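You operate a simulated robot arm through the tools that you are given. There is no shell and no other tool.

You are at the controls of a simulated robot arm. One attempt, no reset.

## Task
Open the drawer, take the green tape roll from the top shelf of the tote rack and leave it inside floor and shut the drawer again. Put the green card on the long green board. Take the ochre arch and leave it on the trolley top shelf. Close the front red door. Push the table drawer shut. Put the green card tray from the white table top on the front half of the low blue table top. Take the dark grey sensor and put it on the stand top before the hopper. Put one of the numbered steel blocks from the wooden drawer bench top on the low blue table top. Count the grey tape rolls on the grey table top, then put as many of the grey tabs from the grey table top on the steel plate top. The order is free. Set down upright: dark grey sensor, numbered steel block.

It is judged by the outcome, as a careful person would: the job done as asked, and still so three seconds after it is handed in. It fails if anything else is knocked over, pushed out of place, dropped, spilled or broken.

## Robot
A 6-joint arm with a four-finger gripper on a trunk, on a base that moves. Base frame: it is fixed to the floor where the robot stands at the start and does not move with it; the origin is under the middle of the robot, x ahead of it, y to its left, z up. Units: m, degrees, N and s.
It reaches about 1.012 m from its shoulder. Its first joint turns from -166.0 to 166.0 degrees. Places, roughly: dark grey sensor (6x3x5 cm) [-0.9, -2.5, 0.9]; drawer [3.6, -1.5, 0.6]; drawer floor [3.7, -1.5, 0.6]; front half of the low blue table top [-3, -3.4, 0.7]; front red door [0.3, -2.4, 0.4]; green card [0.25, -5, 1.25]; green card tray (17x9x3 cm) [-0.4, -2.4, 1]; green tape roll (7x7x3 cm) [0.5, -4.7, 1.2]; grey tab (5x3x2 cm) [-1.6, -2.6, 0.8]; grey tape roll (7x7x3 cm) [-1.5, -2.7, 0.8]; long green board (39x13x3 cm) [1.3, -4.9, 1]; low blue table top [-3.1, -3.4, 0.7]; numbered steel block [-0.25, -4.75, 1]; ochre arch [0.25, -2, 1]; stand top before the hopper (27x13 cm) [-0.98, -1, 0.92]; steel plate top [0.2, -2.7, 0.9]; table drawer [0.4, -2.2, 0.8]; trolley top shelf [1.8, -2.9, 0.8]. Payload 3.43 kg.
The TCP is the grasp point between the finger pads, 0.03 m short of the fingertips. In the tool frame z runs along the fingers and y along their closing line. The gripper opens to 0.12 m; its body begins 0.085 m behind the TCP.
Orientation is that of the tool frame in the base frame, as a unit quaternion [x, y, z, w]. With the fingers straight down and closing along the base's y, the tool's x points along the base's -x, its y along +y and its z along -z.

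## Interface
- The arm moves only by the tool move_arm. Its arguments are lists of equal length, an entry for each row: "linear": the shift along the base's x, y, z in m, a list of three; "angular": the turn, a rotation vector about the base's x, y, z in degrees, a list of three; "gripper": the finger opening in m, from 0 to 0.12. In form: {"linear": [[x, y, z], ...], "angular": [[rx, ry, rz], ...], "gripper": [gripper, ...]}. A call has 1 to 20 rows; each row shifts and turns the commanded pose from where the row before left it. A row lasts 0.2 s, in which the tool goes at most 0.05 m and 8.6 degrees; a call with a longer step from one row to the next is refused whole, and so is a gripper value outside its range. A pose out of reach is approached as far as the arm can. The call stops where the force on the tool passes 40 N (or 10 N more than at its start, if that is more) or the arm is blocked; 0.2 s more then pass. Each finger travels about 0.1362 m/s and halts on what it meets, pressing with about 43 N; the grip force reading is that of the motor and also rises with nothing between the fingers. The clock runs only during rows and for 0.2 s after the last one: add rows that do not move to give the fingers time. It gives the time, the measured TCP pose, the force on the tool (base axes), the opening and the grip force at its end, in the units of the frame above (readings bear some noise), with the torque about the TCP (base axes, N m) and any sound that the robot's microphone picked up.
- Cameras (640 x 400 px; columns grow to the right, rows downward): "scene" is now at [-0.2053, 0.174, 1.2333]; the picture's right is [-0.21, -0.98, 0.00], its down [-0.42, 0.09, -0.90] and it looks along [0.88, -0.19, -0.43] (base axes); focal length 290 px, centre (320, 200). "wrist" rides on the gripper at [0.072, -0.017, -0.12] in the tool frame; the picture's right is [0.23, 0.97, 0.00], its down [-0.81, 0.19, -0.55] and it looks along [-0.54, 0.13, 0.83] (tool axes); focal length 275 px, centre (320, 200).
- camera(camera): a new picture of that camera. It takes no simulated time.
- drive_base(legs): drives the robot by 1 to 6 legs, each [ahead, turn to the left] in m and degrees, along the robot's own axes; the way and the turn of a leg run together, so that a leg with both is an arc; at most 1.5 m and 180 degrees a leg. The arm and the cameras ride along, it lands a little off, and it stops where it bumps. It gives what a move gives.
- turn_head(pan, tilt): turns the head with the scene camera to pan (to the left, within 143 degrees either way) and tilt (down, from -29 to 69), counted from straight ahead of the robot. It gives what a move gives.
- locate(camera, pixels): there is no depth. For up to 12 entries [column, row, z] of the newest picture of that camera ("zoom" is the newest enlarged one), the place [x, y] in the base frame at which the ray of that pixel passes the height z, good to about 0.003 m, but the place of the scene camera against the robot may be out by one fixed shift of up to 0.012 m in any direction. It takes no simulated time.
- inspect(camera, box): a new picture of the part [left, top, right, bottom] of that camera's present view, enlarged. It takes no simulated time.
- hand_in(): hands the job in; it is judged then, once.

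Open the gripper and draw the arm clear of the work before you hand the job in, unless the task says otherwise.

The tools are called after "Emit:" as name(argument=value, ...) on one line, values as JSON. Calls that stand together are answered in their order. move_arm: Moves the arm, as the interface text tells. Its arguments: {"type":"object","properties":{"linear":{"type":"array"},"angular":{"type":"array"},"gripper":{"type":"array"}},"required":["linear","angular","gripper"]} The other tools are called the same way: drive_base (legs) drives the base; turn_head (pan, tilt) turns the head that bears the scene camera; camera (camera) takes a picture; locate (camera, pixels) gives the place at which the rays of pixels pass given heights; inspect (camera, box) takes an enlarged picture of a part of a camera's view; hand_in () hands the job in.

At the start:

```text
t: 0.0
tcp_pos: [0.7143, -0.1488, 0.7906]
orientation: [0.0, 1.0, 0.001, 0.0]
wrist_force: [0.3, 0.6, 0.4]
torque: [-0.02, 0.01, -0.02]
width: 0.1197
finger_force: 0.1
robot x, y, heading: [0.0017, -0.0023, -0.0]
head pan, tilt (commanded): [-12.0, 24.8]
```

scene: 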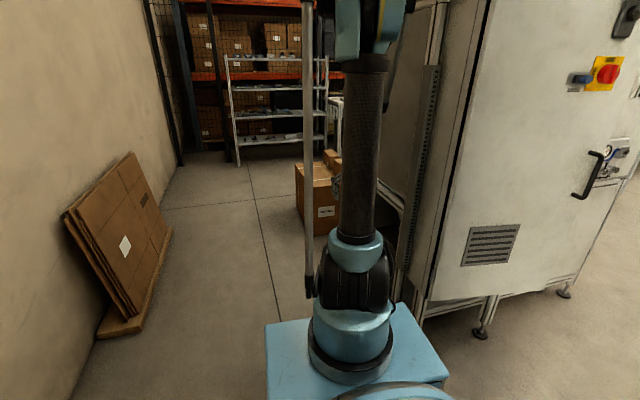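
wrist: 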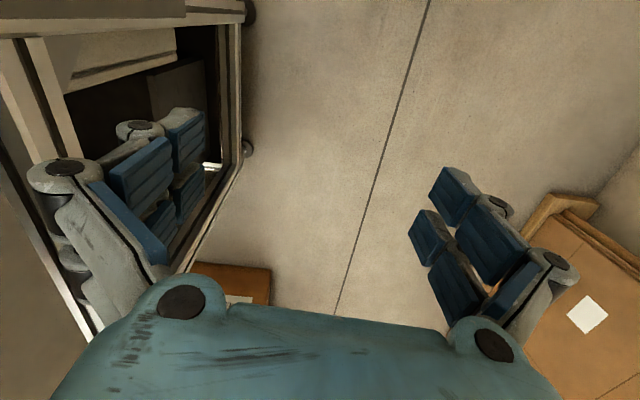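

The first pictures show a wall on the left, a rack ahead, and a big machine cabinet on the right. I look around with the head before moving.

Emit:
turn_head(pan=-60, tilt=15)

```text
t: 1.2
tcp_pos: [0.7042, -0.1493, 0.8002]
orientation: [0.0, 1.0, 0.0, 0.007]
wrist_force: [0.1, -0.1, 0.1]
torque: [-0.02, -0.02, 0.01]
width: 0.1199
finger_force: 0.0
robot x, y, heading: [-0.002, 0.0005, 0.1]
head pan, tilt (commanded): [-60.0, 15.0]
```

Head is now panned -60; I take the picture.

Emit:
camera(camera="scene")

```text
taken
```

scene: 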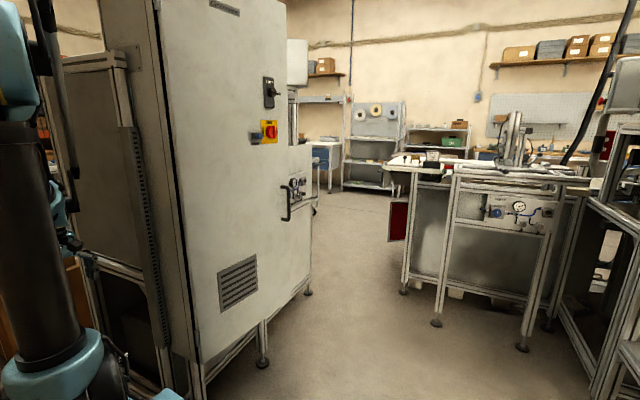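

A passage runs between the cabinet (left) and a workbench with an open red door near (398,220). I pan farther right.

Emit:
turn_head(pan=-110, tilt=15)

Emit:
camera(camera="scene")

Emit:
turn_head(pan=-143, tilt=15)

Emit:
camera(camera="scene")

Emit:
turn_head(pan=143, tilt=15)

Emit:
camera(camera="scene")

```text
t: 2.3
tcp_pos: [0.7043, -0.1488, 0.8004]
orientation: [-0.001, 1.0, 0.0, 0.005]
wrist_force: [-0.2, -0.2, -0.7]
torque: [0.0, 0.01, -0.01]
width: 0.12
finger_force: 0.0
robot x, y, heading: [0.002, 0.0025, -0.0]
head pan, tilt (commanded): [-110.0, 15.0]
```

```text
taken
```

scene: 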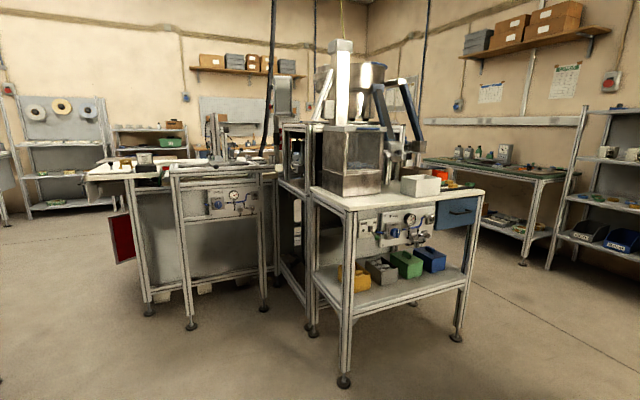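

```text
t: 3.3
tcp_pos: [0.7042, -0.1492, 0.8001]
orientation: [0.0, 1.0, 0.0, 0.005]
wrist_force: [-0.9, 0.5, 0.3]
torque: [-0.01, -0.01, -0.01]
width: 0.1203
finger_force: 0.0
robot x, y, heading: [0.001, 0.0036, 0.2]
head pan, tilt (commanded): [-143.0, 15.0]
```

```text
taken
```

scene: 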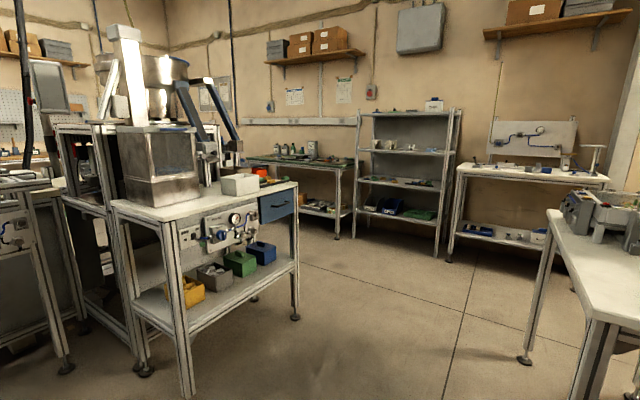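

```text
t: 7.2
tcp_pos: [0.7042, -0.1491, 0.8005]
orientation: [-0.001, 1.0, 0.0, 0.005]
wrist_force: [-1.0, -0.5, 0.5]
torque: [-0.02, 0.02, -0.01]
width: 0.1201
finger_force: 0.0
robot x, y, heading: [0.0001, 0.001, -0.2]
head pan, tilt (commanded): [143.0, 15.0]
```

```text
taken
```

scene: 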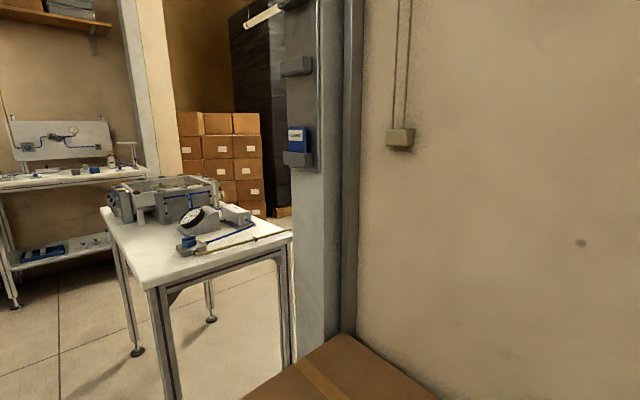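

The world is a large workshop. I look at the workbench in detail with zoom, from the pan -85 view.

Emit:
turn_head(pan=-85, tilt=12)

Emit:
camera(camera="scene")

Emit:
inspect(camera="scene", box=[180, 100, 500, 300])

Emit:
inspect(camera="scene", box=[200, 120, 360, 220])

```text
t: 10.5
tcp_pos: [0.7036, -0.148, 0.8]
orientation: [0.001, 1.0, 0.0, 0.005]
wrist_force: [-0.3, 0.4, 0.0]
torque: [0.01, 0.03, -0.02]
width: 0.1202
finger_force: 0.0
robot x, y, heading: [-0.0022, 0.0036, -0.0]
head pan, tilt (commanded): [-85.0, 12.0]
```

```text
taken
```

scene: 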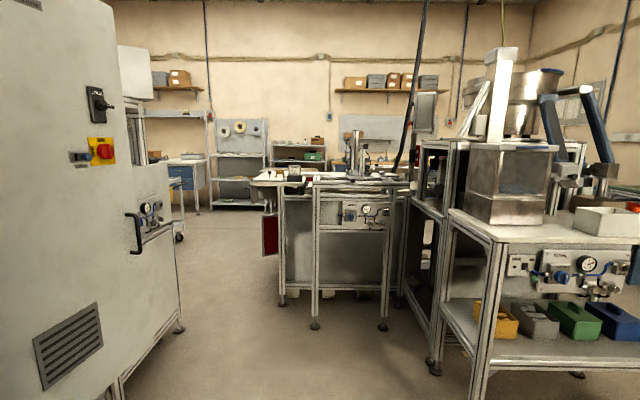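

```text
2.00 times, centred on (340, 200) of scene
```

zoom: 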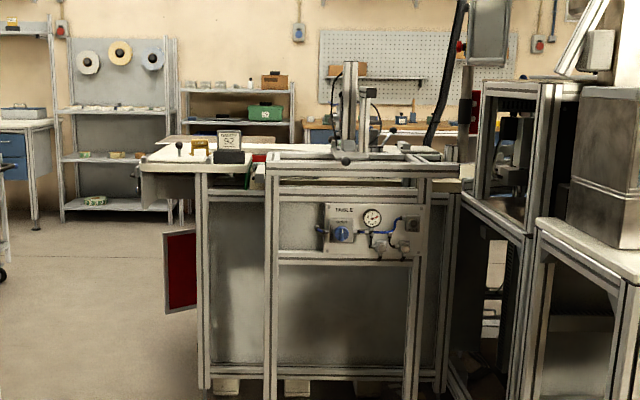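

```text
4.00 times, centred on (280, 170) of scene
```

zoom: 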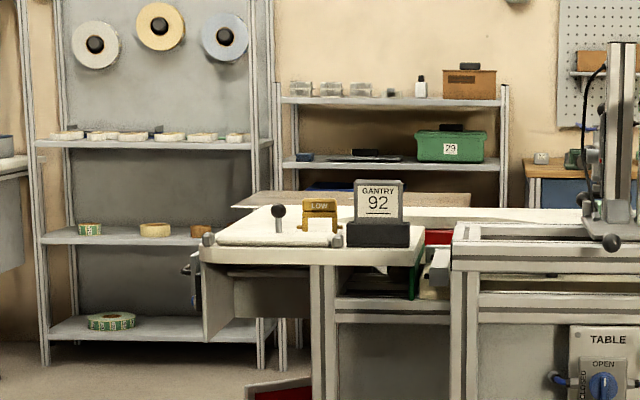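

I'll look down at my own base to learn its footprint, and around the floor near me.

Emit:
turn_head(pan=-90, tilt=60)

Emit:
camera(camera="scene")

Emit:
turn_head(pan=0, tilt=60)

Emit:
camera(camera="scene")

Emit:
turn_head(pan=90, tilt=60)

Emit:
camera(camera="scene")

```text
t: 11.7
tcp_pos: [0.7038, -0.1497, 0.8003]
orientation: [0.0, 1.0, 0.001, 0.006]
wrist_force: [-0.6, 0.3, 0.1]
torque: [0.02, 0.0, -0.02]
width: 0.1198
finger_force: 0.0
robot x, y, heading: [0.0017, 0.0014, -0.3]
head pan, tilt (commanded): [-90.0, 60.0]
```

```text
taken
```

scene: 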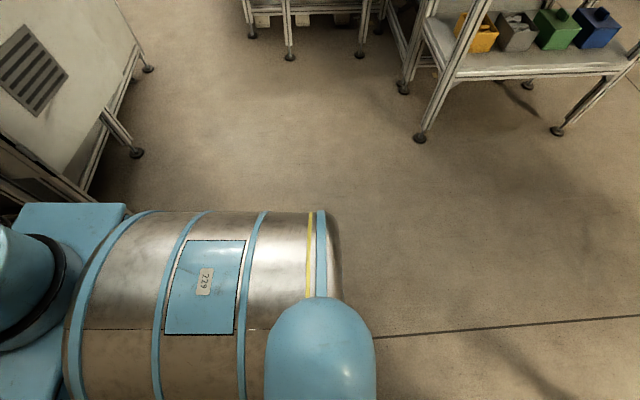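

```text
t: 13.3
tcp_pos: [0.7044, -0.149, 0.7996]
orientation: [0.0, 1.0, -0.001, 0.005]
wrist_force: [0.2, 0.0, -0.1]
torque: [0.0, -0.01, 0.04]
width: 0.1198
finger_force: 0.0
robot x, y, heading: [0.0011, -0.0014, 0.1]
head pan, tilt (commanded): [0.0, 60.0]
```

```text
taken
```

scene: 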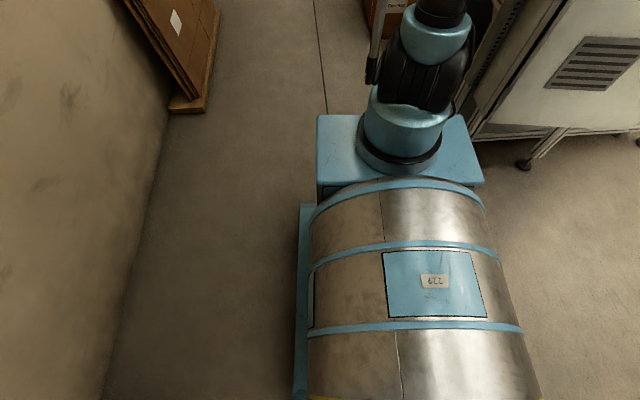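

```text
t: 15.0
tcp_pos: [0.7057, -0.1495, 0.8005]
orientation: [0.001, 1.0, -0.001, 0.006]
wrist_force: [0.2, 0.2, -0.1]
torque: [-0.01, -0.05, 0.01]
width: 0.12
finger_force: 0.0
robot x, y, heading: [0.0026, 0.0014, -0.1]
head pan, tilt (commanded): [90.0, 60.0]
```

```text
taken
```

scene: 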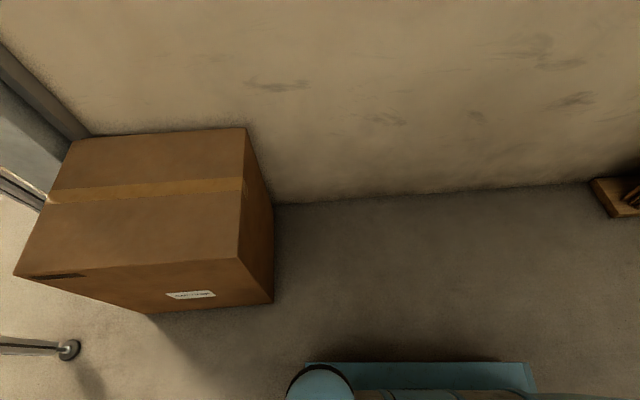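

I use locate on the pan-90 downward picture and later others to get the body and floor extents.

Emit:
turn_head(pan=0, tilt=60)

Emit:
camera(camera="scene")

Emit:
locate(camera="scene", pixels=[[400, 160, 0.55], [318, 185, 0.5], [483, 180, 0.5], [300, 395, 0.2], [304, 205, 0.2], [523, 168, 0.0], [150, 220, 0.0], [190, 112, 0.0], [455, 115, 0.5], [318, 115, 0.5]])

Emit:
turn_head(pan=-90, tilt=60)

Emit:
camera(camera="scene")

Emit:
locate(camera="scene", pixels=[[340, 215, 0.5], [100, 215, 0.5], [420, 138, 0.0], [557, 132, 0.0], [404, 88, 0.0], [137, 153, 0.0], [148, 69, 0.0], [252, 33, 0.0], [290, 57, 0.0], [358, 55, 0.0], [15, 205, 0.5], [125, 205, 0.5]])

```text
t: 16.6
tcp_pos: [0.7048, -0.1484, 0.7995]
orientation: [0.0, 1.0, 0.0, 0.005]
wrist_force: [-0.5, 0.8, 0.2]
torque: [-0.01, -0.01, -0.02]
width: 0.1202
finger_force: 0.0
robot x, y, heading: [0.0032, 0.0015, -0.1]
head pan, tilt (commanded): [0.0, 60.0]
```

```text
taken
```

scene: 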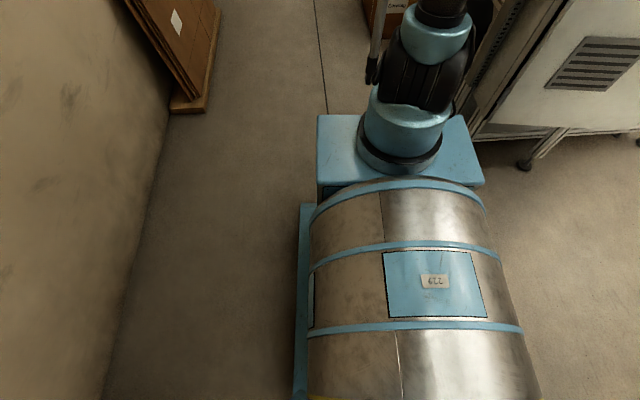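

```text
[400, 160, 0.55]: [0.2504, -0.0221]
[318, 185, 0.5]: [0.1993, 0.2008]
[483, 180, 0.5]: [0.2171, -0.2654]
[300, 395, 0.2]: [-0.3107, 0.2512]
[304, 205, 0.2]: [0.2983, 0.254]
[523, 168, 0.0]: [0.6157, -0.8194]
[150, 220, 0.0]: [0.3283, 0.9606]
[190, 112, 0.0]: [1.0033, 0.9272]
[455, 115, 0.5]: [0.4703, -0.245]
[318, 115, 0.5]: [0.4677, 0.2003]
```

```text
t: 18.3
tcp_pos: [0.7046, -0.1493, 0.7998]
orientation: [0.0, 1.0, 0.001, 0.006]
wrist_force: [-0.5, 0.5, -0.8]
torque: [-0.02, 0.02, -0.02]
width: 0.12
finger_force: 0.1
robot x, y, heading: [0.0027, 0.0015, 0.2]
head pan, tilt (commanded): [-90.0, 60.0]
```

```text
taken
```

scene: 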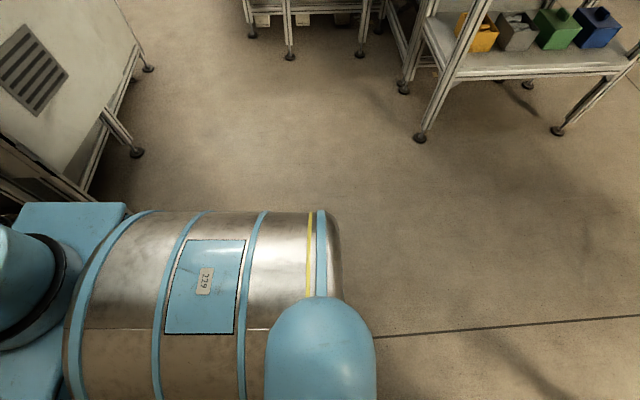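

```text
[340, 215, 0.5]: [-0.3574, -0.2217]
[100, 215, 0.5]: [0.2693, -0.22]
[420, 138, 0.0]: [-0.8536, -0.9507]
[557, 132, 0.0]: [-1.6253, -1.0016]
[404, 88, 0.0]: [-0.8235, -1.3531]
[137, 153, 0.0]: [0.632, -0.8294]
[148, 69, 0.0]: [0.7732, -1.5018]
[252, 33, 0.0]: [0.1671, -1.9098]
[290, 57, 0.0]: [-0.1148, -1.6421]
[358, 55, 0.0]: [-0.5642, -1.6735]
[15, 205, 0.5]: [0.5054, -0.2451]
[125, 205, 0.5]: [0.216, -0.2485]
```

Footprint is about x −0.36..0.47, y ±0.25. I look at the passage between the cabinet and gantry table for clearances.

Emit:
turn_head(pan=-72, tilt=32)

Emit:
camera(camera="scene")

Emit:
inspect(camera="scene", box=[180, 20, 500, 220])

```text
t: 19.2
tcp_pos: [0.7051, -0.1484, 0.799]
orientation: [0.0, 1.0, 0.0, 0.006]
wrist_force: [0.4, 0.2, 0.6]
torque: [0.0, 0.02, 0.0]
width: 0.1198
finger_force: 0.0
robot x, y, heading: [-0.0005, 0.0006, -0.2]
head pan, tilt (commanded): [-72.0, 32.0]
```

```text
taken
```

scene: 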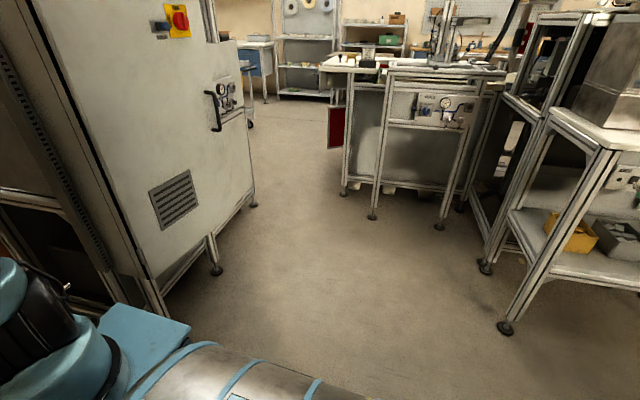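

```text
2.00 times, centred on (340, 120) of scene
```

zoom: 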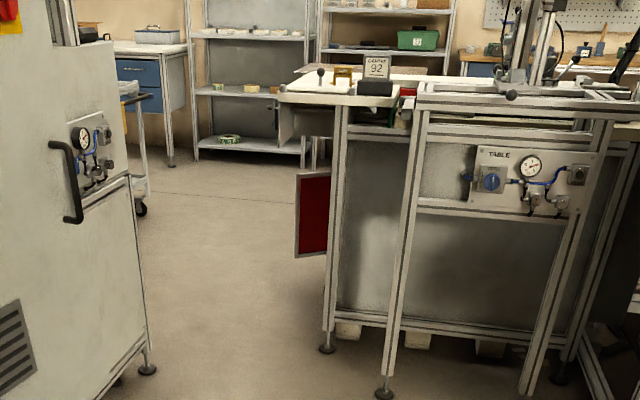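

Emit:
locate(camera="scene", pixels=[[217, 268, 0.0], [253, 203, 0.0], [343, 190, 0.0], [372, 216, 0.0], [439, 226, 0.0], [460, 206, 0.0], [484, 265, 0.0], [505, 327, 0.0], [250, 126, 0.0], [278, 96, 0.0], [328, 150, 0.2], [328, 107, 0.6]])

Emit:
locate(camera="zoom", pixels=[[278, 92, 0.95], [400, 105, 0.95], [299, 83, 0.98], [375, 82, 0.98], [343, 72, 1.0], [335, 72, 0.95], [50, 147, 0.9], [75, 222, 0.75]])

```text
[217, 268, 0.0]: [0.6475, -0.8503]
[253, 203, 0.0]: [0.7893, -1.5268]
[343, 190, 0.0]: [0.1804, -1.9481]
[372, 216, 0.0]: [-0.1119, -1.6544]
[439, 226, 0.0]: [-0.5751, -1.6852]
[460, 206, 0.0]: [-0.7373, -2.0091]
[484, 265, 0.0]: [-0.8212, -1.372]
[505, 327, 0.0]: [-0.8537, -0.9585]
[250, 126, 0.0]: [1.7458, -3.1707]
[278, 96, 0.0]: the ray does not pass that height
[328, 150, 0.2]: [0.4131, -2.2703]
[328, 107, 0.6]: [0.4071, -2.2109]
```

```text
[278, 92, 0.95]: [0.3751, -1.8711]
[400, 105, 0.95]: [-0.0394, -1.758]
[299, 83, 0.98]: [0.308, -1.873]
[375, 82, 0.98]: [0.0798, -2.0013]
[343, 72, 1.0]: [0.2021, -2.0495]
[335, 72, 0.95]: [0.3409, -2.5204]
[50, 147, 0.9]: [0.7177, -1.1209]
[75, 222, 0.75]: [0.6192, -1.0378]
```

The gap at floor level is about 0.7 m, and tight at table-top height, so I fold the arm up and in first, then turn. I raise and retract the TCP from (0.70, -0.15, 0.80).

Emit:
move_arm(linear=[[-0.03, 0, 0.04], [-0.03, 0, 0.04], [-0.03, 0, 0.04], [-0.03, 0, 0.04], [-0.03, 0, 0.04]], angular=[[0, 0, 0], [0, 0, 0], [0, 0, 0], [0, 0, 0], [0, 0, 0]], gripper=[0.06, 0.03, 0.03, 0.03, 0.03])

Emit:
turn_head(pan=-30, tilt=25)

Emit:
camera(camera="scene")

```text
t: 20.4
tcp_pos: [0.5544, -0.1507, 1.0003]
orientation: [0.001, 1.0, 0.0, 0.005]
wrist_force: [0.6, 0.3, 0.0]
torque: [0.01, 0.01, 0.05]
width: 0.0301
finger_force: 0.0
robot x, y, heading: [0.0037, -0.0025, -0.2]
head pan, tilt (commanded): [-72.0, 32.0]
```

```text
t: 21.5
tcp_pos: [0.5552, -0.1489, 0.9999]
orientation: [0.001, 1.0, 0.0, 0.005]
wrist_force: [-0.8, 0.6, -0.4]
torque: [0.03, 0.01, -0.01]
width: 0.0301
finger_force: 0.0
robot x, y, heading: [-0.0007, 0.0024, 0.1]
head pan, tilt (commanded): [-30.0, 25.0]
```

```text
taken
```

scene: 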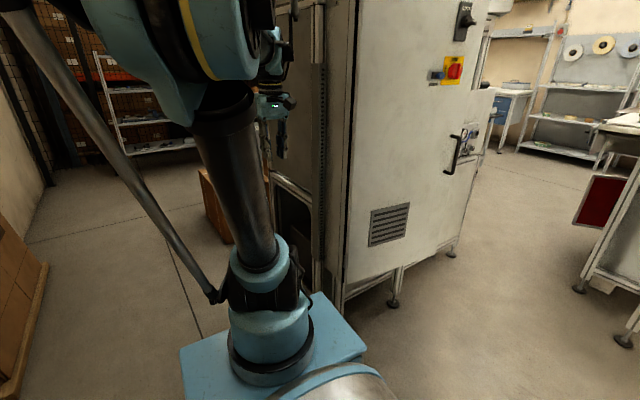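

The arm is folded; now I shift the TCP toward the robot's centreline so that the passage clears, then turn right and drive to about (-0.15, -0.93) to look at the table.

Emit:
move_arm(linear=[[0, 0.04, 0], [0, 0.04, 0], [0, 0.04, 0]], angular=[[0, 0, 0], [0, 0, 0], [0, 0, 0]], gripper=[0.03, 0.03, 0.03])

Emit:
drive_base(legs=[[0, -99], [0.93, 0]])

Emit:
turn_head(pan=10, tilt=20)

Emit:
camera(camera="scene")

```text
t: 22.3
tcp_pos: [0.5545, -0.0285, 1.0012]
orientation: [0.0, 1.0, 0.0, 0.007]
wrist_force: [-0.7, 0.6, 0.2]
torque: [0.0, 0.0, 0.02]
width: 0.0301
finger_force: 0.0
robot x, y, heading: [0.0013, 0.0023, 0.1]
head pan, tilt (commanded): [-30.0, 25.0]
```

```text
t: 32.0
tcp_pos: [-0.3152, -1.4549, 1.0007]
orientation: [0.774, 0.633, -0.003, 0.004]
wrist_force: [0.3, 0.6, 0.3]
torque: [0.0, -0.01, 0.0]
width: 0.0303
finger_force: 0.0
robot x, y, heading: [-0.1775, -0.917, -101.5]
head pan, tilt (commanded): [-30.0, 25.0]
```

```text
t: 33.1
tcp_pos: [-0.3121, -1.4441, 1.0082]
orientation: [0.774, 0.633, -0.009, 0.007]
wrist_force: [-0.2, -0.4, -0.7]
torque: [-0.03, 0.02, 0.0]
width: 0.03
finger_force: 0.0
robot x, y, heading: [-0.174, -0.9181, -101.7]
head pan, tilt (commanded): [10.0, 20.0]
```

```text
taken
```

scene: 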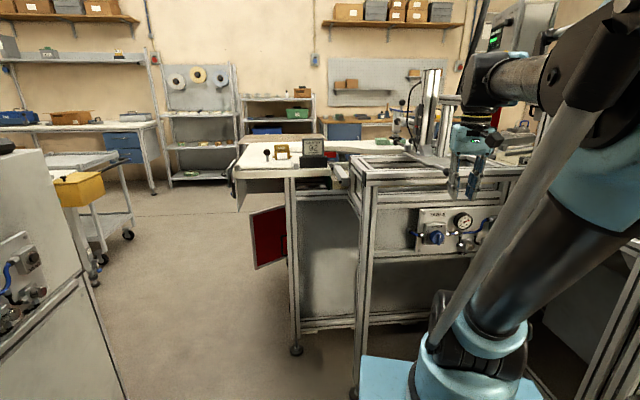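

Good view of the tables. Zooming in on the table top: ochre arch near (283,153), counter "GANTRY 92", trays etc.

Emit:
inspect(camera="scene", box=[220, 110, 440, 248])

Emit:
inspect(camera="scene", box=[220, 80, 350, 160])

Emit:
inspect(camera="scene", box=[0, 80, 220, 218])

```text
2.90 times, centred on (330, 179) of scene
```

zoom: 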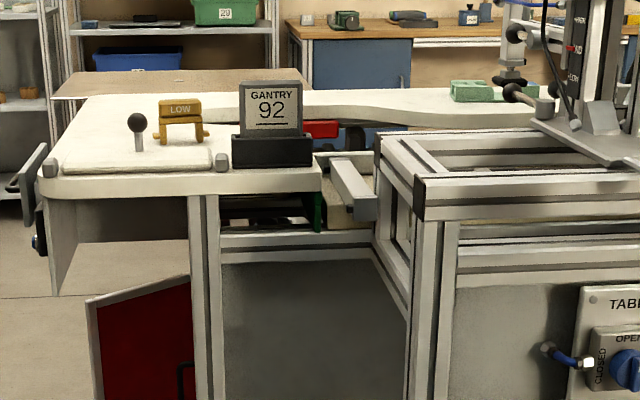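

```text
4.92 times, centred on (285, 120) of scene
```

zoom: 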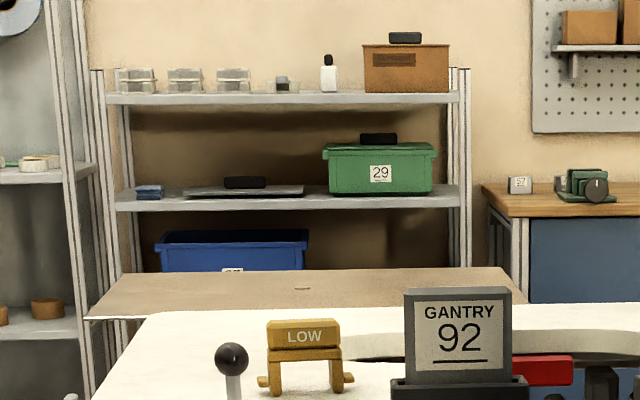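

```text
2.90 times, centred on (110, 149) of scene
```

zoom: 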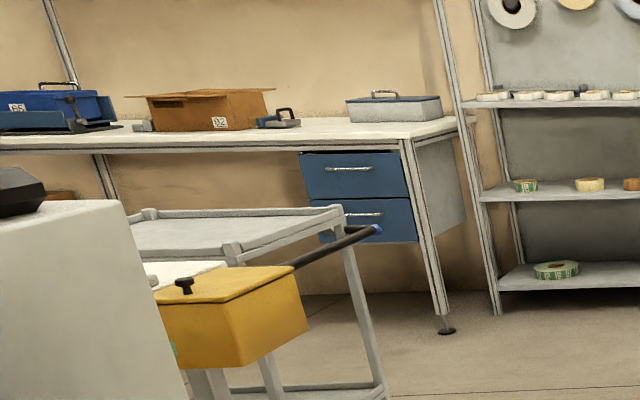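

I need the open drawer's protrusion beyond the table corner, near pixel (232,180) in the scene. I zoom there.

Emit:
inspect(camera="scene", box=[200, 130, 320, 210])

Emit:
locate(camera="scene", pixels=[[234, 178, 0.9], [232, 190, 0.8], [232, 160, 0.9], [252, 268, 0.2], [252, 218, 0.6], [297, 350, 0.0], [90, 283, 0.0]])

```text
5.00 times, centred on (260, 170) of scene
```

zoom: 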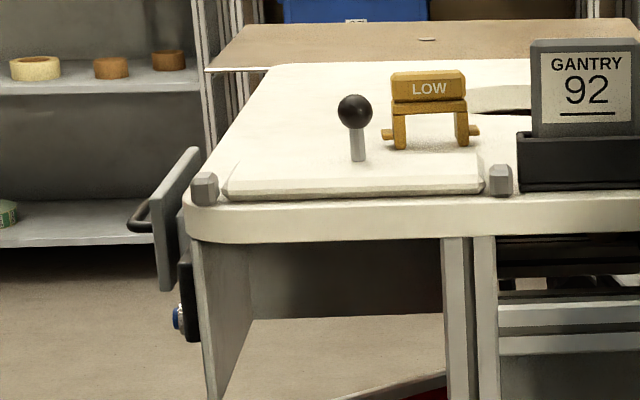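

```text
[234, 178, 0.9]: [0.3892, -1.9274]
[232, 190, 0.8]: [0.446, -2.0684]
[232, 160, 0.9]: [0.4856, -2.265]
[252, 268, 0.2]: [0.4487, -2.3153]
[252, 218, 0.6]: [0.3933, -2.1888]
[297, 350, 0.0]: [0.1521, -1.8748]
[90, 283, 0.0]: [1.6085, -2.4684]
```

The drawer sticks out to about x=0.5 at y≈-2.2. I turn to heading ≈-50° and advance in stages, checking the pose each time.

Emit:
drive_base(legs=[[0, 51.6], [0.45, 0]])

Emit:
turn_head(pan=-10, tilt=40)

Emit:
camera(camera="scene")

```text
t: 38.5
tcp_pos: [0.4502, -1.6847, 1.0082]
orientation: [0.414, 0.91, -0.004, 0.01]
wrist_force: [-0.9, 0.1, -0.4]
torque: [0.0, -0.02, 0.03]
width: 0.0301
finger_force: 0.0
robot x, y, heading: [0.1169, -1.2528, -49.0]
head pan, tilt (commanded): [10.0, 20.0]
```

```text
t: 39.3
tcp_pos: [0.4435, -1.6742, 1.0138]
orientation: [0.414, 0.91, -0.008, 0.016]
wrist_force: [0.1, -0.4, -0.5]
torque: [0.04, 0.0, 0.01]
width: 0.03
finger_force: 0.0
robot x, y, heading: [0.118, -1.2543, -49.4]
head pan, tilt (commanded): [-10.0, 40.0]
```

```text
taken
```

scene: 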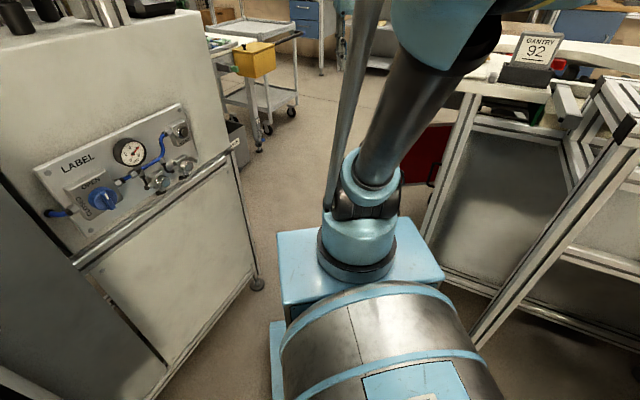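

At (0.118,-1.254) heading -49.4°, lateral margins compute to ~8 cm on the cabinet side and ~15 cm at the table. I continue ahead 0.6 m.

Emit:
drive_base(legs=[[0.6, 0]])

Emit:
camera(camera="scene")

```text
t: 42.7
tcp_pos: [0.8411, -2.1213, 1.0126]
orientation: [0.41, 0.912, -0.008, 0.016]
wrist_force: [0.0, 1.0, 0.1]
torque: [-0.01, 0.03, 0.0]
width: 0.0302
finger_force: 0.0
robot x, y, heading: [0.5128, -1.7022, -48.3]
head pan, tilt (commanded): [-10.0, 40.0]
```

```text
taken
```

scene: 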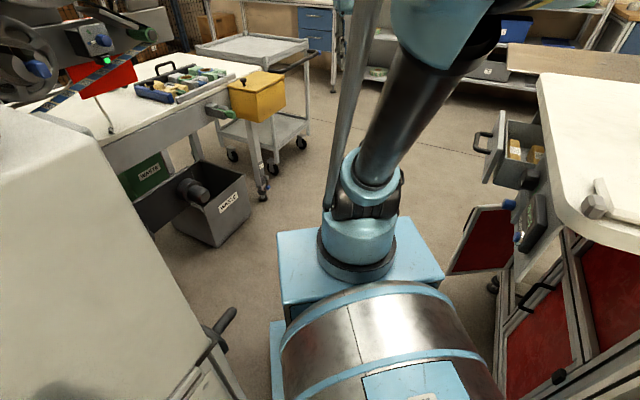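

Now I locate floor obstacles: waste bin, trolley wheels, door edge.

Emit:
locate(camera="scene", pixels=[[215, 247, 0.0], [250, 215, 0.0], [265, 200, 0.0], [301, 170, 0.0], [233, 158, 0.0], [450, 272, 0.2], [470, 210, 0.6], [493, 288, 0.0], [485, 182, 0.75], [500, 120, 0.9], [540, 80, 0.92]])

Emit:
turn_head(pan=-45, tilt=30)

Emit:
camera(camera="scene")

Emit:
turn_head(pan=35, tilt=25)

Emit:
camera(camera="scene")

```text
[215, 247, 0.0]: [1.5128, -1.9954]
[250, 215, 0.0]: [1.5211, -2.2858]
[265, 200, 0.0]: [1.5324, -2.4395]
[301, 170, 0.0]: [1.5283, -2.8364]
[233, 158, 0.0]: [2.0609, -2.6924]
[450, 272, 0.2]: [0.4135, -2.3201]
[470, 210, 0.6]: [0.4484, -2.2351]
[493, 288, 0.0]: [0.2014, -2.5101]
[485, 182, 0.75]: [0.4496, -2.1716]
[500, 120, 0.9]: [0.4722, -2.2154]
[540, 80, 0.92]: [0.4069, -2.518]
```

```text
t: 43.7
tcp_pos: [0.8327, -2.1111, 1.0208]
orientation: [0.41, 0.912, -0.01, 0.021]
wrist_force: [0.1, 0.0, 0.9]
torque: [0.01, 0.0, -0.01]
width: 0.0301
finger_force: 0.1
robot x, y, heading: [0.5088, -1.7003, -48.4]
head pan, tilt (commanded): [-45.0, 30.0]
```

```text
taken
```

scene: 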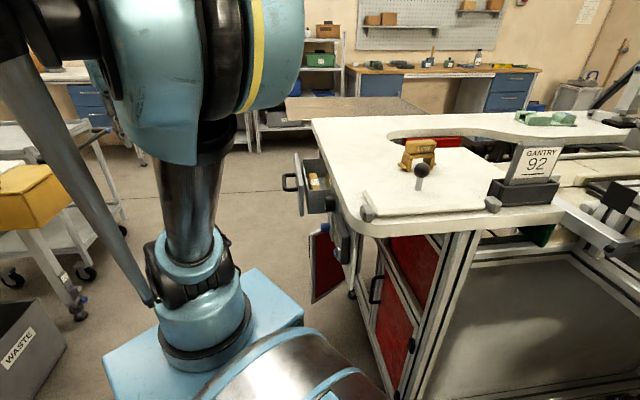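

```text
t: 45.2
tcp_pos: [0.8333, -2.1112, 1.0199]
orientation: [0.41, 0.912, -0.01, 0.022]
wrist_force: [0.3, 0.3, 0.7]
torque: [0.02, -0.01, 0.0]
width: 0.0301
finger_force: 0.0
robot x, y, heading: [0.5137, -1.7025, -48.2]
head pan, tilt (commanded): [35.0, 25.0]
```

```text
taken
```

scene: 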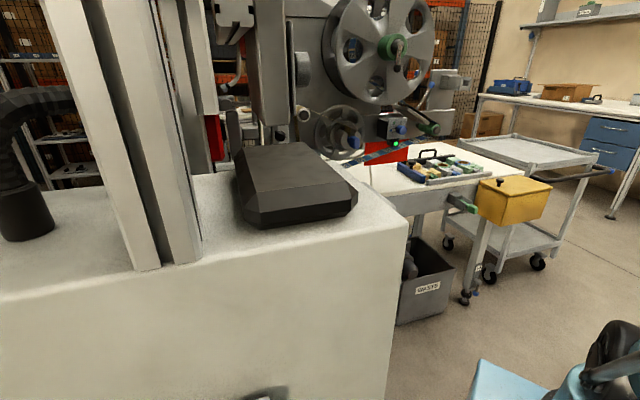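

Corridor is ~1 m wide (x 0.5–1.5). I'll move to about (0.9,-2.0) and turn to heading -90 so that the table is on my right and the trolley on my left.

Emit:
drive_base(legs=[[0, 8], [0.5, 0], [0, -49.7]])

Emit:
turn_head(pan=-70, tilt=35)

Emit:
camera(camera="scene")

```text
t: 51.4
tcp_pos: [0.8605, -2.5468, 1.0197]
orientation: [0.709, 0.705, -0.017, 0.016]
wrist_force: [-0.3, -0.9, -0.2]
torque: [-0.02, 0.0, 0.01]
width: 0.03
finger_force: 0.1
robot x, y, heading: [0.9003, -2.0285, -90.2]
head pan, tilt (commanded): [35.0, 25.0]
```

```text
t: 53.2
tcp_pos: [0.8593, -2.5362, 1.0265]
orientation: [0.708, 0.706, -0.022, 0.021]
wrist_force: [0.0, 0.1, 0.0]
torque: [0.01, -0.04, 0.01]
width: 0.0301
finger_force: 0.1
robot x, y, heading: [0.8986, -2.0287, -90.5]
head pan, tilt (commanded): [-70.0, 35.0]
```

```text
taken
```

scene: 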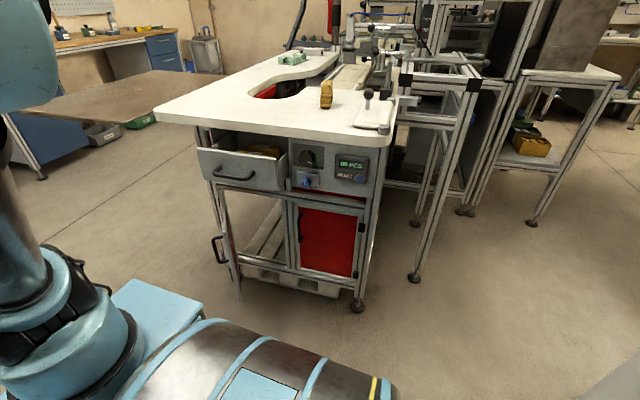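

I zoom on the drawer and the red doors.

Emit:
inspect(camera="scene", box=[140, 110, 400, 310])

Emit:
inspect(camera="scene", box=[150, 40, 410, 160])

Emit:
locate(camera="scene", pixels=[[215, 235, 0.5], [212, 250, 0.4], [240, 278, 0.15], [228, 180, 0.8], [200, 175, 0.75], [285, 190, 0.75], [290, 158, 0.87], [199, 150, 0.87], [326, 105, 0.9], [357, 306, 0.0], [155, 115, 0.9], [385, 135, 0.9]])

```text
2.00 times, centred on (270, 210) of scene
```

zoom: 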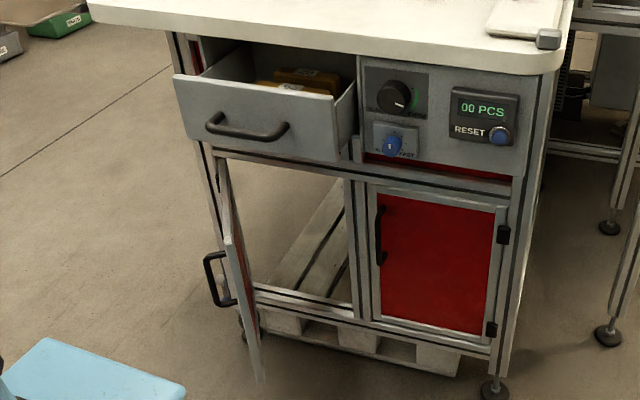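

```text
2.46 times, centred on (280, 100) of scene
```

zoom: 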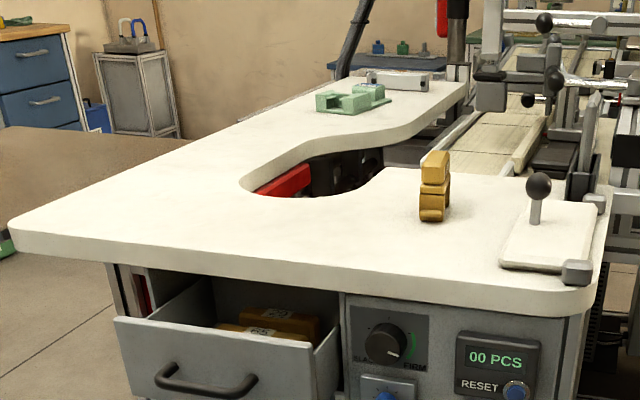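

```text
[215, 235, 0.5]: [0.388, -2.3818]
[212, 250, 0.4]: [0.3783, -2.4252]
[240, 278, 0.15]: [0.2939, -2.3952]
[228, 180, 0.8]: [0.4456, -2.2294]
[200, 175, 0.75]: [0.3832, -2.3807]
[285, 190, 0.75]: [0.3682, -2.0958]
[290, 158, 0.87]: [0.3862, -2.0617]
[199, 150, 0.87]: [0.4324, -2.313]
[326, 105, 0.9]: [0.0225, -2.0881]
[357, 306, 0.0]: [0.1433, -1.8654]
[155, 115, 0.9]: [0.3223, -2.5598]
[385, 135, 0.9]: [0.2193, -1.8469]
```

The drawer handle and half-open left red door are clear. My shoulder is too near the table for a comfortable push, so I shift the base about 0.2 m away (+x) using a turn, ahead, turn back and reverse.

Emit:
drive_base(legs=[[0, 30], [0.42, 0], [0, -30], [-0.42, 0]])

Emit:
turn_head(pan=-80, tilt=35)

Emit:
camera(camera="scene")

Emit:
camera(camera="wrist")

```text
t: 60.4
tcp_pos: [1.0663, -2.7684, 1.0392]
orientation: [0.707, 0.706, -0.031, 0.031]
wrist_force: [0.2, -2.0, -0.9]
torque: [0.21, -0.03, 0.0]
width: 0.0298
finger_force: 0.0
robot x, y, heading: [1.1039, -2.29, -88.8]
head pan, tilt (commanded): [-70.0, 35.0]
stopped in leg 4: the robot was blocked; the commanded pose is now the measured one
```

```text
t: 61.1
tcp_pos: [1.0669, -2.7692, 1.0392]
orientation: [0.708, 0.705, -0.03, 0.031]
wrist_force: [-0.3, -0.9, 0.1]
torque: [0.04, -0.02, -0.01]
width: 0.0299
finger_force: 0.1
robot x, y, heading: [1.1004, -2.2897, -88.8]
head pan, tilt (commanded): [-80.0, 35.0]
```

```text
taken
```

scene: 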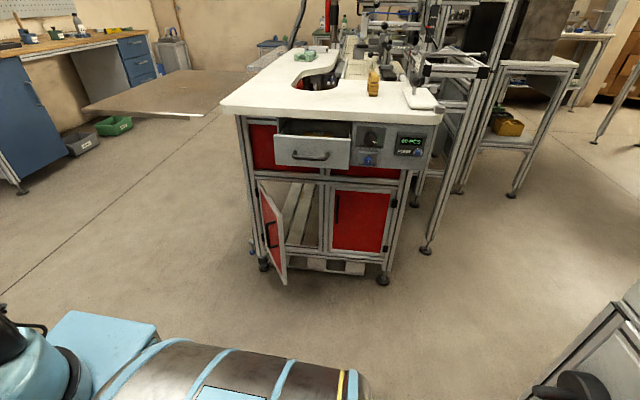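

```text
taken
```

wrist: 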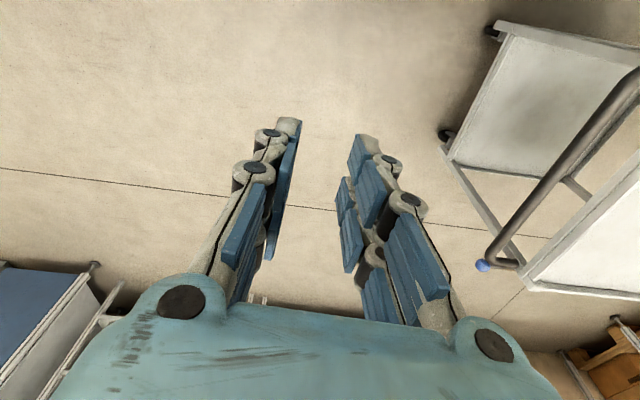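

Reversing was blocked at (1.10,-2.29). I look behind to see what I touched.

Emit:
turn_head(pan=143, tilt=50)

Emit:
camera(camera="scene")

Emit:
turn_head(pan=90, tilt=45)

Emit:
camera(camera="scene")

Emit:
turn_head(pan=-143, tilt=50)

Emit:
camera(camera="scene")

```text
t: 64.3
tcp_pos: [1.066, -2.7719, 1.0377]
orientation: [0.708, 0.705, -0.029, 0.031]
wrist_force: [0.1, 0.0, 0.6]
torque: [0.01, 0.01, 0.01]
width: 0.0298
finger_force: 0.1
robot x, y, heading: [1.1031, -2.2846, -88.6]
head pan, tilt (commanded): [143.0, 50.0]
```

```text
taken
```

scene: 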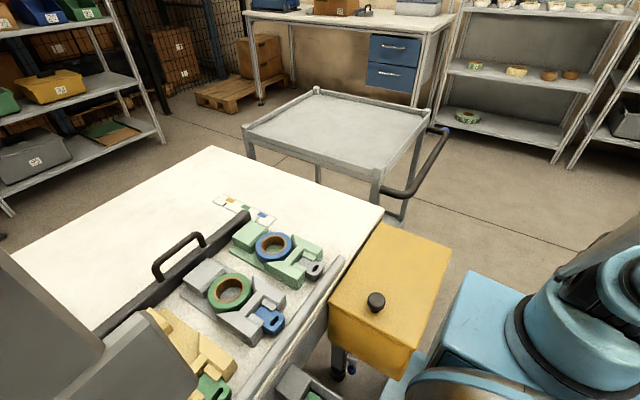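

```text
t: 65.5
tcp_pos: [1.0658, -2.7709, 1.0377]
orientation: [0.708, 0.705, -0.029, 0.029]
wrist_force: [-1.0, -0.1, 0.5]
torque: [-0.01, 0.01, 0.0]
width: 0.0299
finger_force: 0.1
robot x, y, heading: [1.1061, -2.2899, -88.5]
head pan, tilt (commanded): [90.0, 45.0]
```

```text
taken
```

scene: 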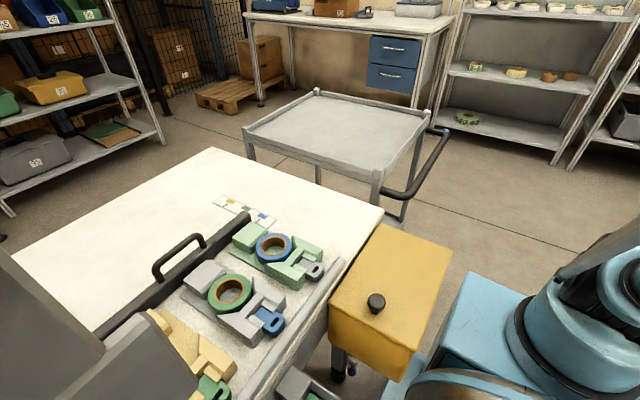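

```text
t: 68.8
tcp_pos: [1.0677, -2.7675, 1.0392]
orientation: [0.707, 0.706, -0.03, 0.031]
wrist_force: [0.3, 0.1, 0.0]
torque: [0.0, 0.03, -0.03]
width: 0.0297
finger_force: 0.0
robot x, y, heading: [1.1035, -2.289, -88.4]
head pan, tilt (commanded): [-143.0, 50.0]
```

```text
taken
```

scene: 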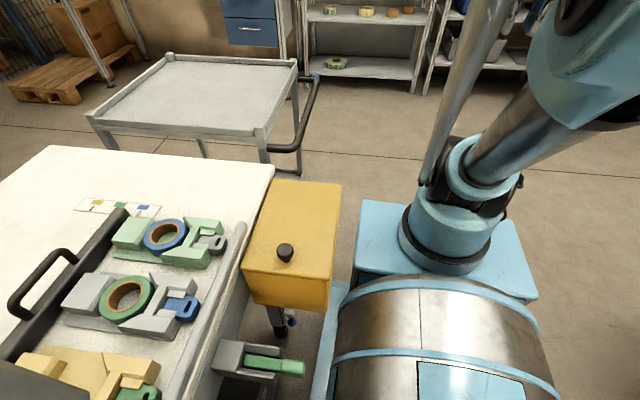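

The head view lags or is jammed near something at the left rear. I take another picture now to see where the head really points.

Emit:
camera(camera="scene")

Emit:
locate(camera="scene", pixels=[[290, 250, 0.9], [400, 250, 0.55], [330, 300, 0.5], [270, 60, 0.85]])

```text
taken
```

scene: 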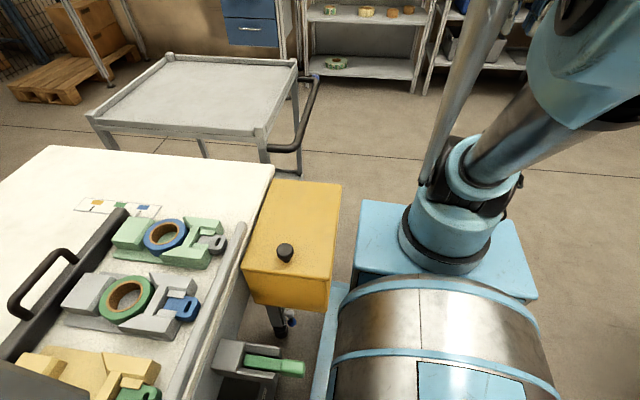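

```text
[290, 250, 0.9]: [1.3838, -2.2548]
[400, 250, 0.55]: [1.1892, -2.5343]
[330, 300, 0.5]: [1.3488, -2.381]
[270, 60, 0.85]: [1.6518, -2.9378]
```

The mast likely touches the machine block behind/left of it. I move ahead 0.15 m to free it and look again.

Emit:
drive_base(legs=[[0.15, 0]])

Emit:
turn_head(pan=100, tilt=20)

Emit:
camera(camera="scene")

Emit:
turn_head(pan=140, tilt=20)

Emit:
camera(camera="scene")

```text
t: 70.2
tcp_pos: [1.0779, -2.9242, 1.038]
orientation: [0.702, 0.711, -0.029, 0.029]
wrist_force: [4.2, 1.9, -0.5]
torque: [-0.17, 0.36, -0.03]
width: 0.0301
finger_force: 0.1
robot x, y, heading: [1.1091, -2.4427, -89.0]
head pan, tilt (commanded): [-143.0, 50.0]
```

```text
t: 73.6
tcp_pos: [1.0782, -2.9152, 1.0417]
orientation: [0.702, 0.711, -0.033, 0.033]
wrist_force: [0.1, -0.4, -0.4]
torque: [-0.02, -0.01, -0.02]
width: 0.0299
finger_force: 0.0
robot x, y, heading: [1.1122, -2.445, -88.8]
head pan, tilt (commanded): [100.0, 20.0]
```

```text
taken
```

scene: 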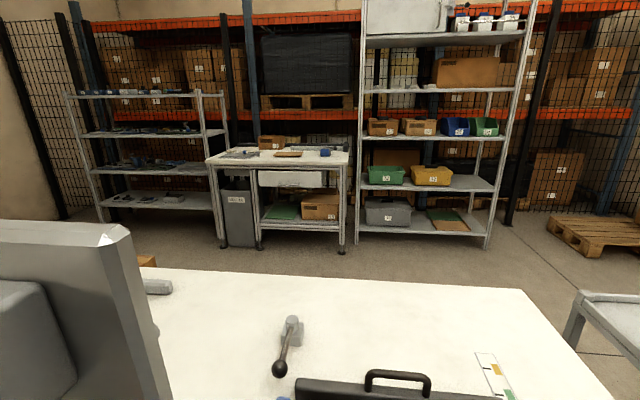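

```text
t: 74.7
tcp_pos: [1.0776, -2.9162, 1.0424]
orientation: [0.702, 0.711, -0.033, 0.033]
wrist_force: [0.5, 0.5, 0.0]
torque: [0.0, 0.04, 0.0]
width: 0.0301
finger_force: 0.1
robot x, y, heading: [1.109, -2.4451, -89.0]
head pan, tilt (commanded): [140.0, 20.0]
```

```text
taken
```

scene: 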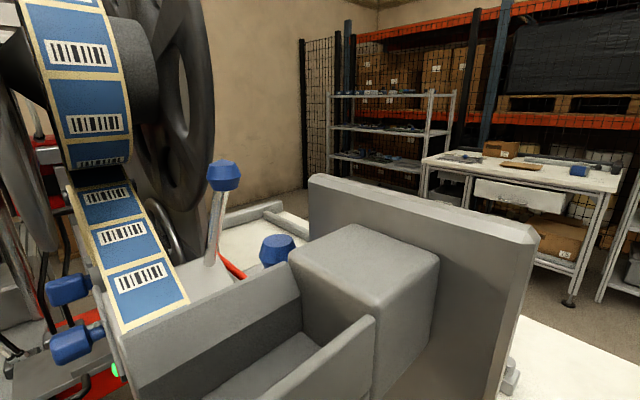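

My mast had touched the labeller's grey applicator (fixed machine part). Free now at (1.11,-2.445). I look at the drawer from here.

Emit:
turn_head(pan=-95, tilt=30)

Emit:
camera(camera="scene")

Emit:
inspect(camera="scene", box=[240, 120, 480, 300])

```text
t: 78.0
tcp_pos: [1.0767, -2.9145, 1.0415]
orientation: [0.701, 0.712, -0.032, 0.034]
wrist_force: [0.1, 0.2, 0.4]
torque: [0.02, -0.02, -0.02]
width: 0.0301
finger_force: 0.1
robot x, y, heading: [1.1078, -2.445, -88.6]
head pan, tilt (commanded): [-95.0, 30.0]
```

```text
taken
```

scene: 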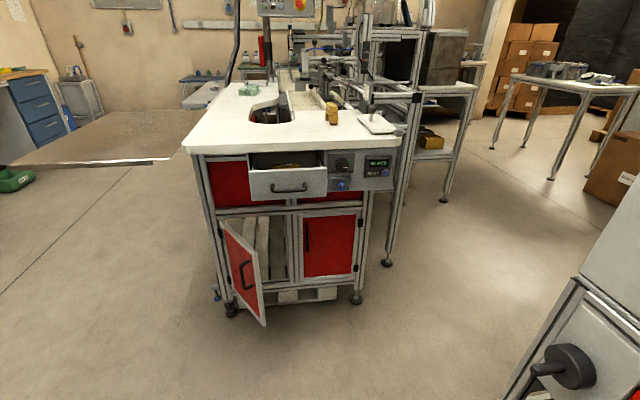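

```text
2.22 times, centred on (360, 210) of scene
```

zoom: 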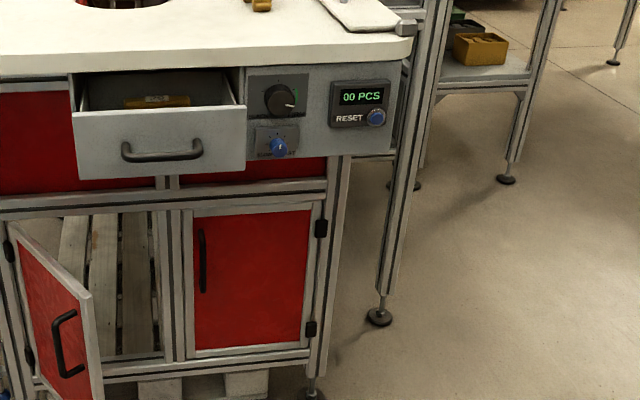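

I query the table legs and drawer handle at several heights to fix their planes.

Emit:
locate(camera="scene", pixels=[[356, 300, 0.0], [231, 312, 0.0], [345, 193, 0.72], [345, 193, 0.66], [291, 188, 0.8], [291, 188, 0.76], [400, 137, 0.92], [400, 137, 0.88], [190, 150, 0.92], [190, 150, 0.88], [265, 322, 0.1], [265, 322, 0.15]])

Emit:
locate(camera="scene", pixels=[[250, 172, 0.86], [250, 172, 0.82], [327, 168, 0.86], [327, 168, 0.82], [222, 226, 0.6], [222, 226, 0.55], [256, 254, 0.6], [256, 254, 0.55], [256, 254, 0.5], [246, 275, 0.4], [246, 275, 0.35], [332, 110, 1.0]])

```text
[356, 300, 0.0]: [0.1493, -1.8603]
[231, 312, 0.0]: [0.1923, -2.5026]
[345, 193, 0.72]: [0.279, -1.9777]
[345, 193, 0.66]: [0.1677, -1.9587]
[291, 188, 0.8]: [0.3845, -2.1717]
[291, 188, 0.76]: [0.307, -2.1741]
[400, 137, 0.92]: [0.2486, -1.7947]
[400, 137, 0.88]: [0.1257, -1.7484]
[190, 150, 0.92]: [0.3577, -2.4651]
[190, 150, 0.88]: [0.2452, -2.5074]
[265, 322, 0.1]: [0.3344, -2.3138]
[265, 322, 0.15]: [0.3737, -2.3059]
```

```text
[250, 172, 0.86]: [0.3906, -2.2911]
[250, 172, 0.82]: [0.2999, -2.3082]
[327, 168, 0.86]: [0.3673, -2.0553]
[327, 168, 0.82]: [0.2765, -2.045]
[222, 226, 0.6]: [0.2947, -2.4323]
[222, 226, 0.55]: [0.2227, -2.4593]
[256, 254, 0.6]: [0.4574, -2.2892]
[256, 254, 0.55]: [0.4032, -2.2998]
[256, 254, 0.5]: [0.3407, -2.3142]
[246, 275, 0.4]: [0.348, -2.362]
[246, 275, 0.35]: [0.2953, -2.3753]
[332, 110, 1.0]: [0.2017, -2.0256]
```

Emit:
locate(camera="scene", pixels=[[252, 201, 0.68], [252, 201, 0.7], [326, 196, 0.68], [326, 196, 0.7], [306, 188, 0.76], [272, 190, 0.76], [390, 190, 0.68], [390, 160, 0.84], [333, 150, 0.84], [333, 189, 0.68]])

Emit:
inspect(camera="scene", box=[240, 120, 400, 220])

```text
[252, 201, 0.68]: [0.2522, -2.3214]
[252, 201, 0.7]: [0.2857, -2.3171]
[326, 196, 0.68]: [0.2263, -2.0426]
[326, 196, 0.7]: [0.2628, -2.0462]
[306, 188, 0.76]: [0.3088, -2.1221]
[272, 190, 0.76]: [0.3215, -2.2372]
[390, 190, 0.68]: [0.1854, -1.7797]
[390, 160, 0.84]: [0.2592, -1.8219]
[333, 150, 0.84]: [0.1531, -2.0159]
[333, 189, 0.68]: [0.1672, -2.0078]
```

```text
4.00 times, centred on (320, 170) of scene
```

zoom: 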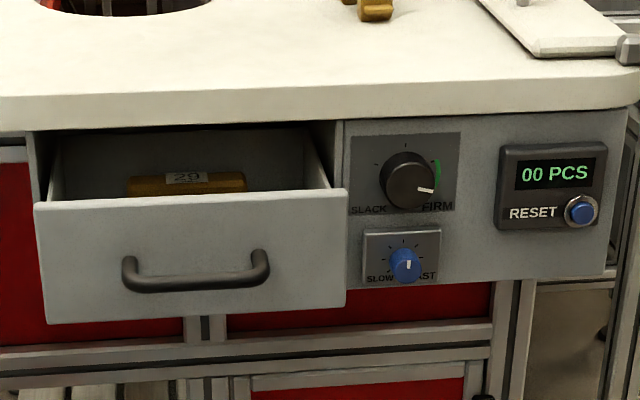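

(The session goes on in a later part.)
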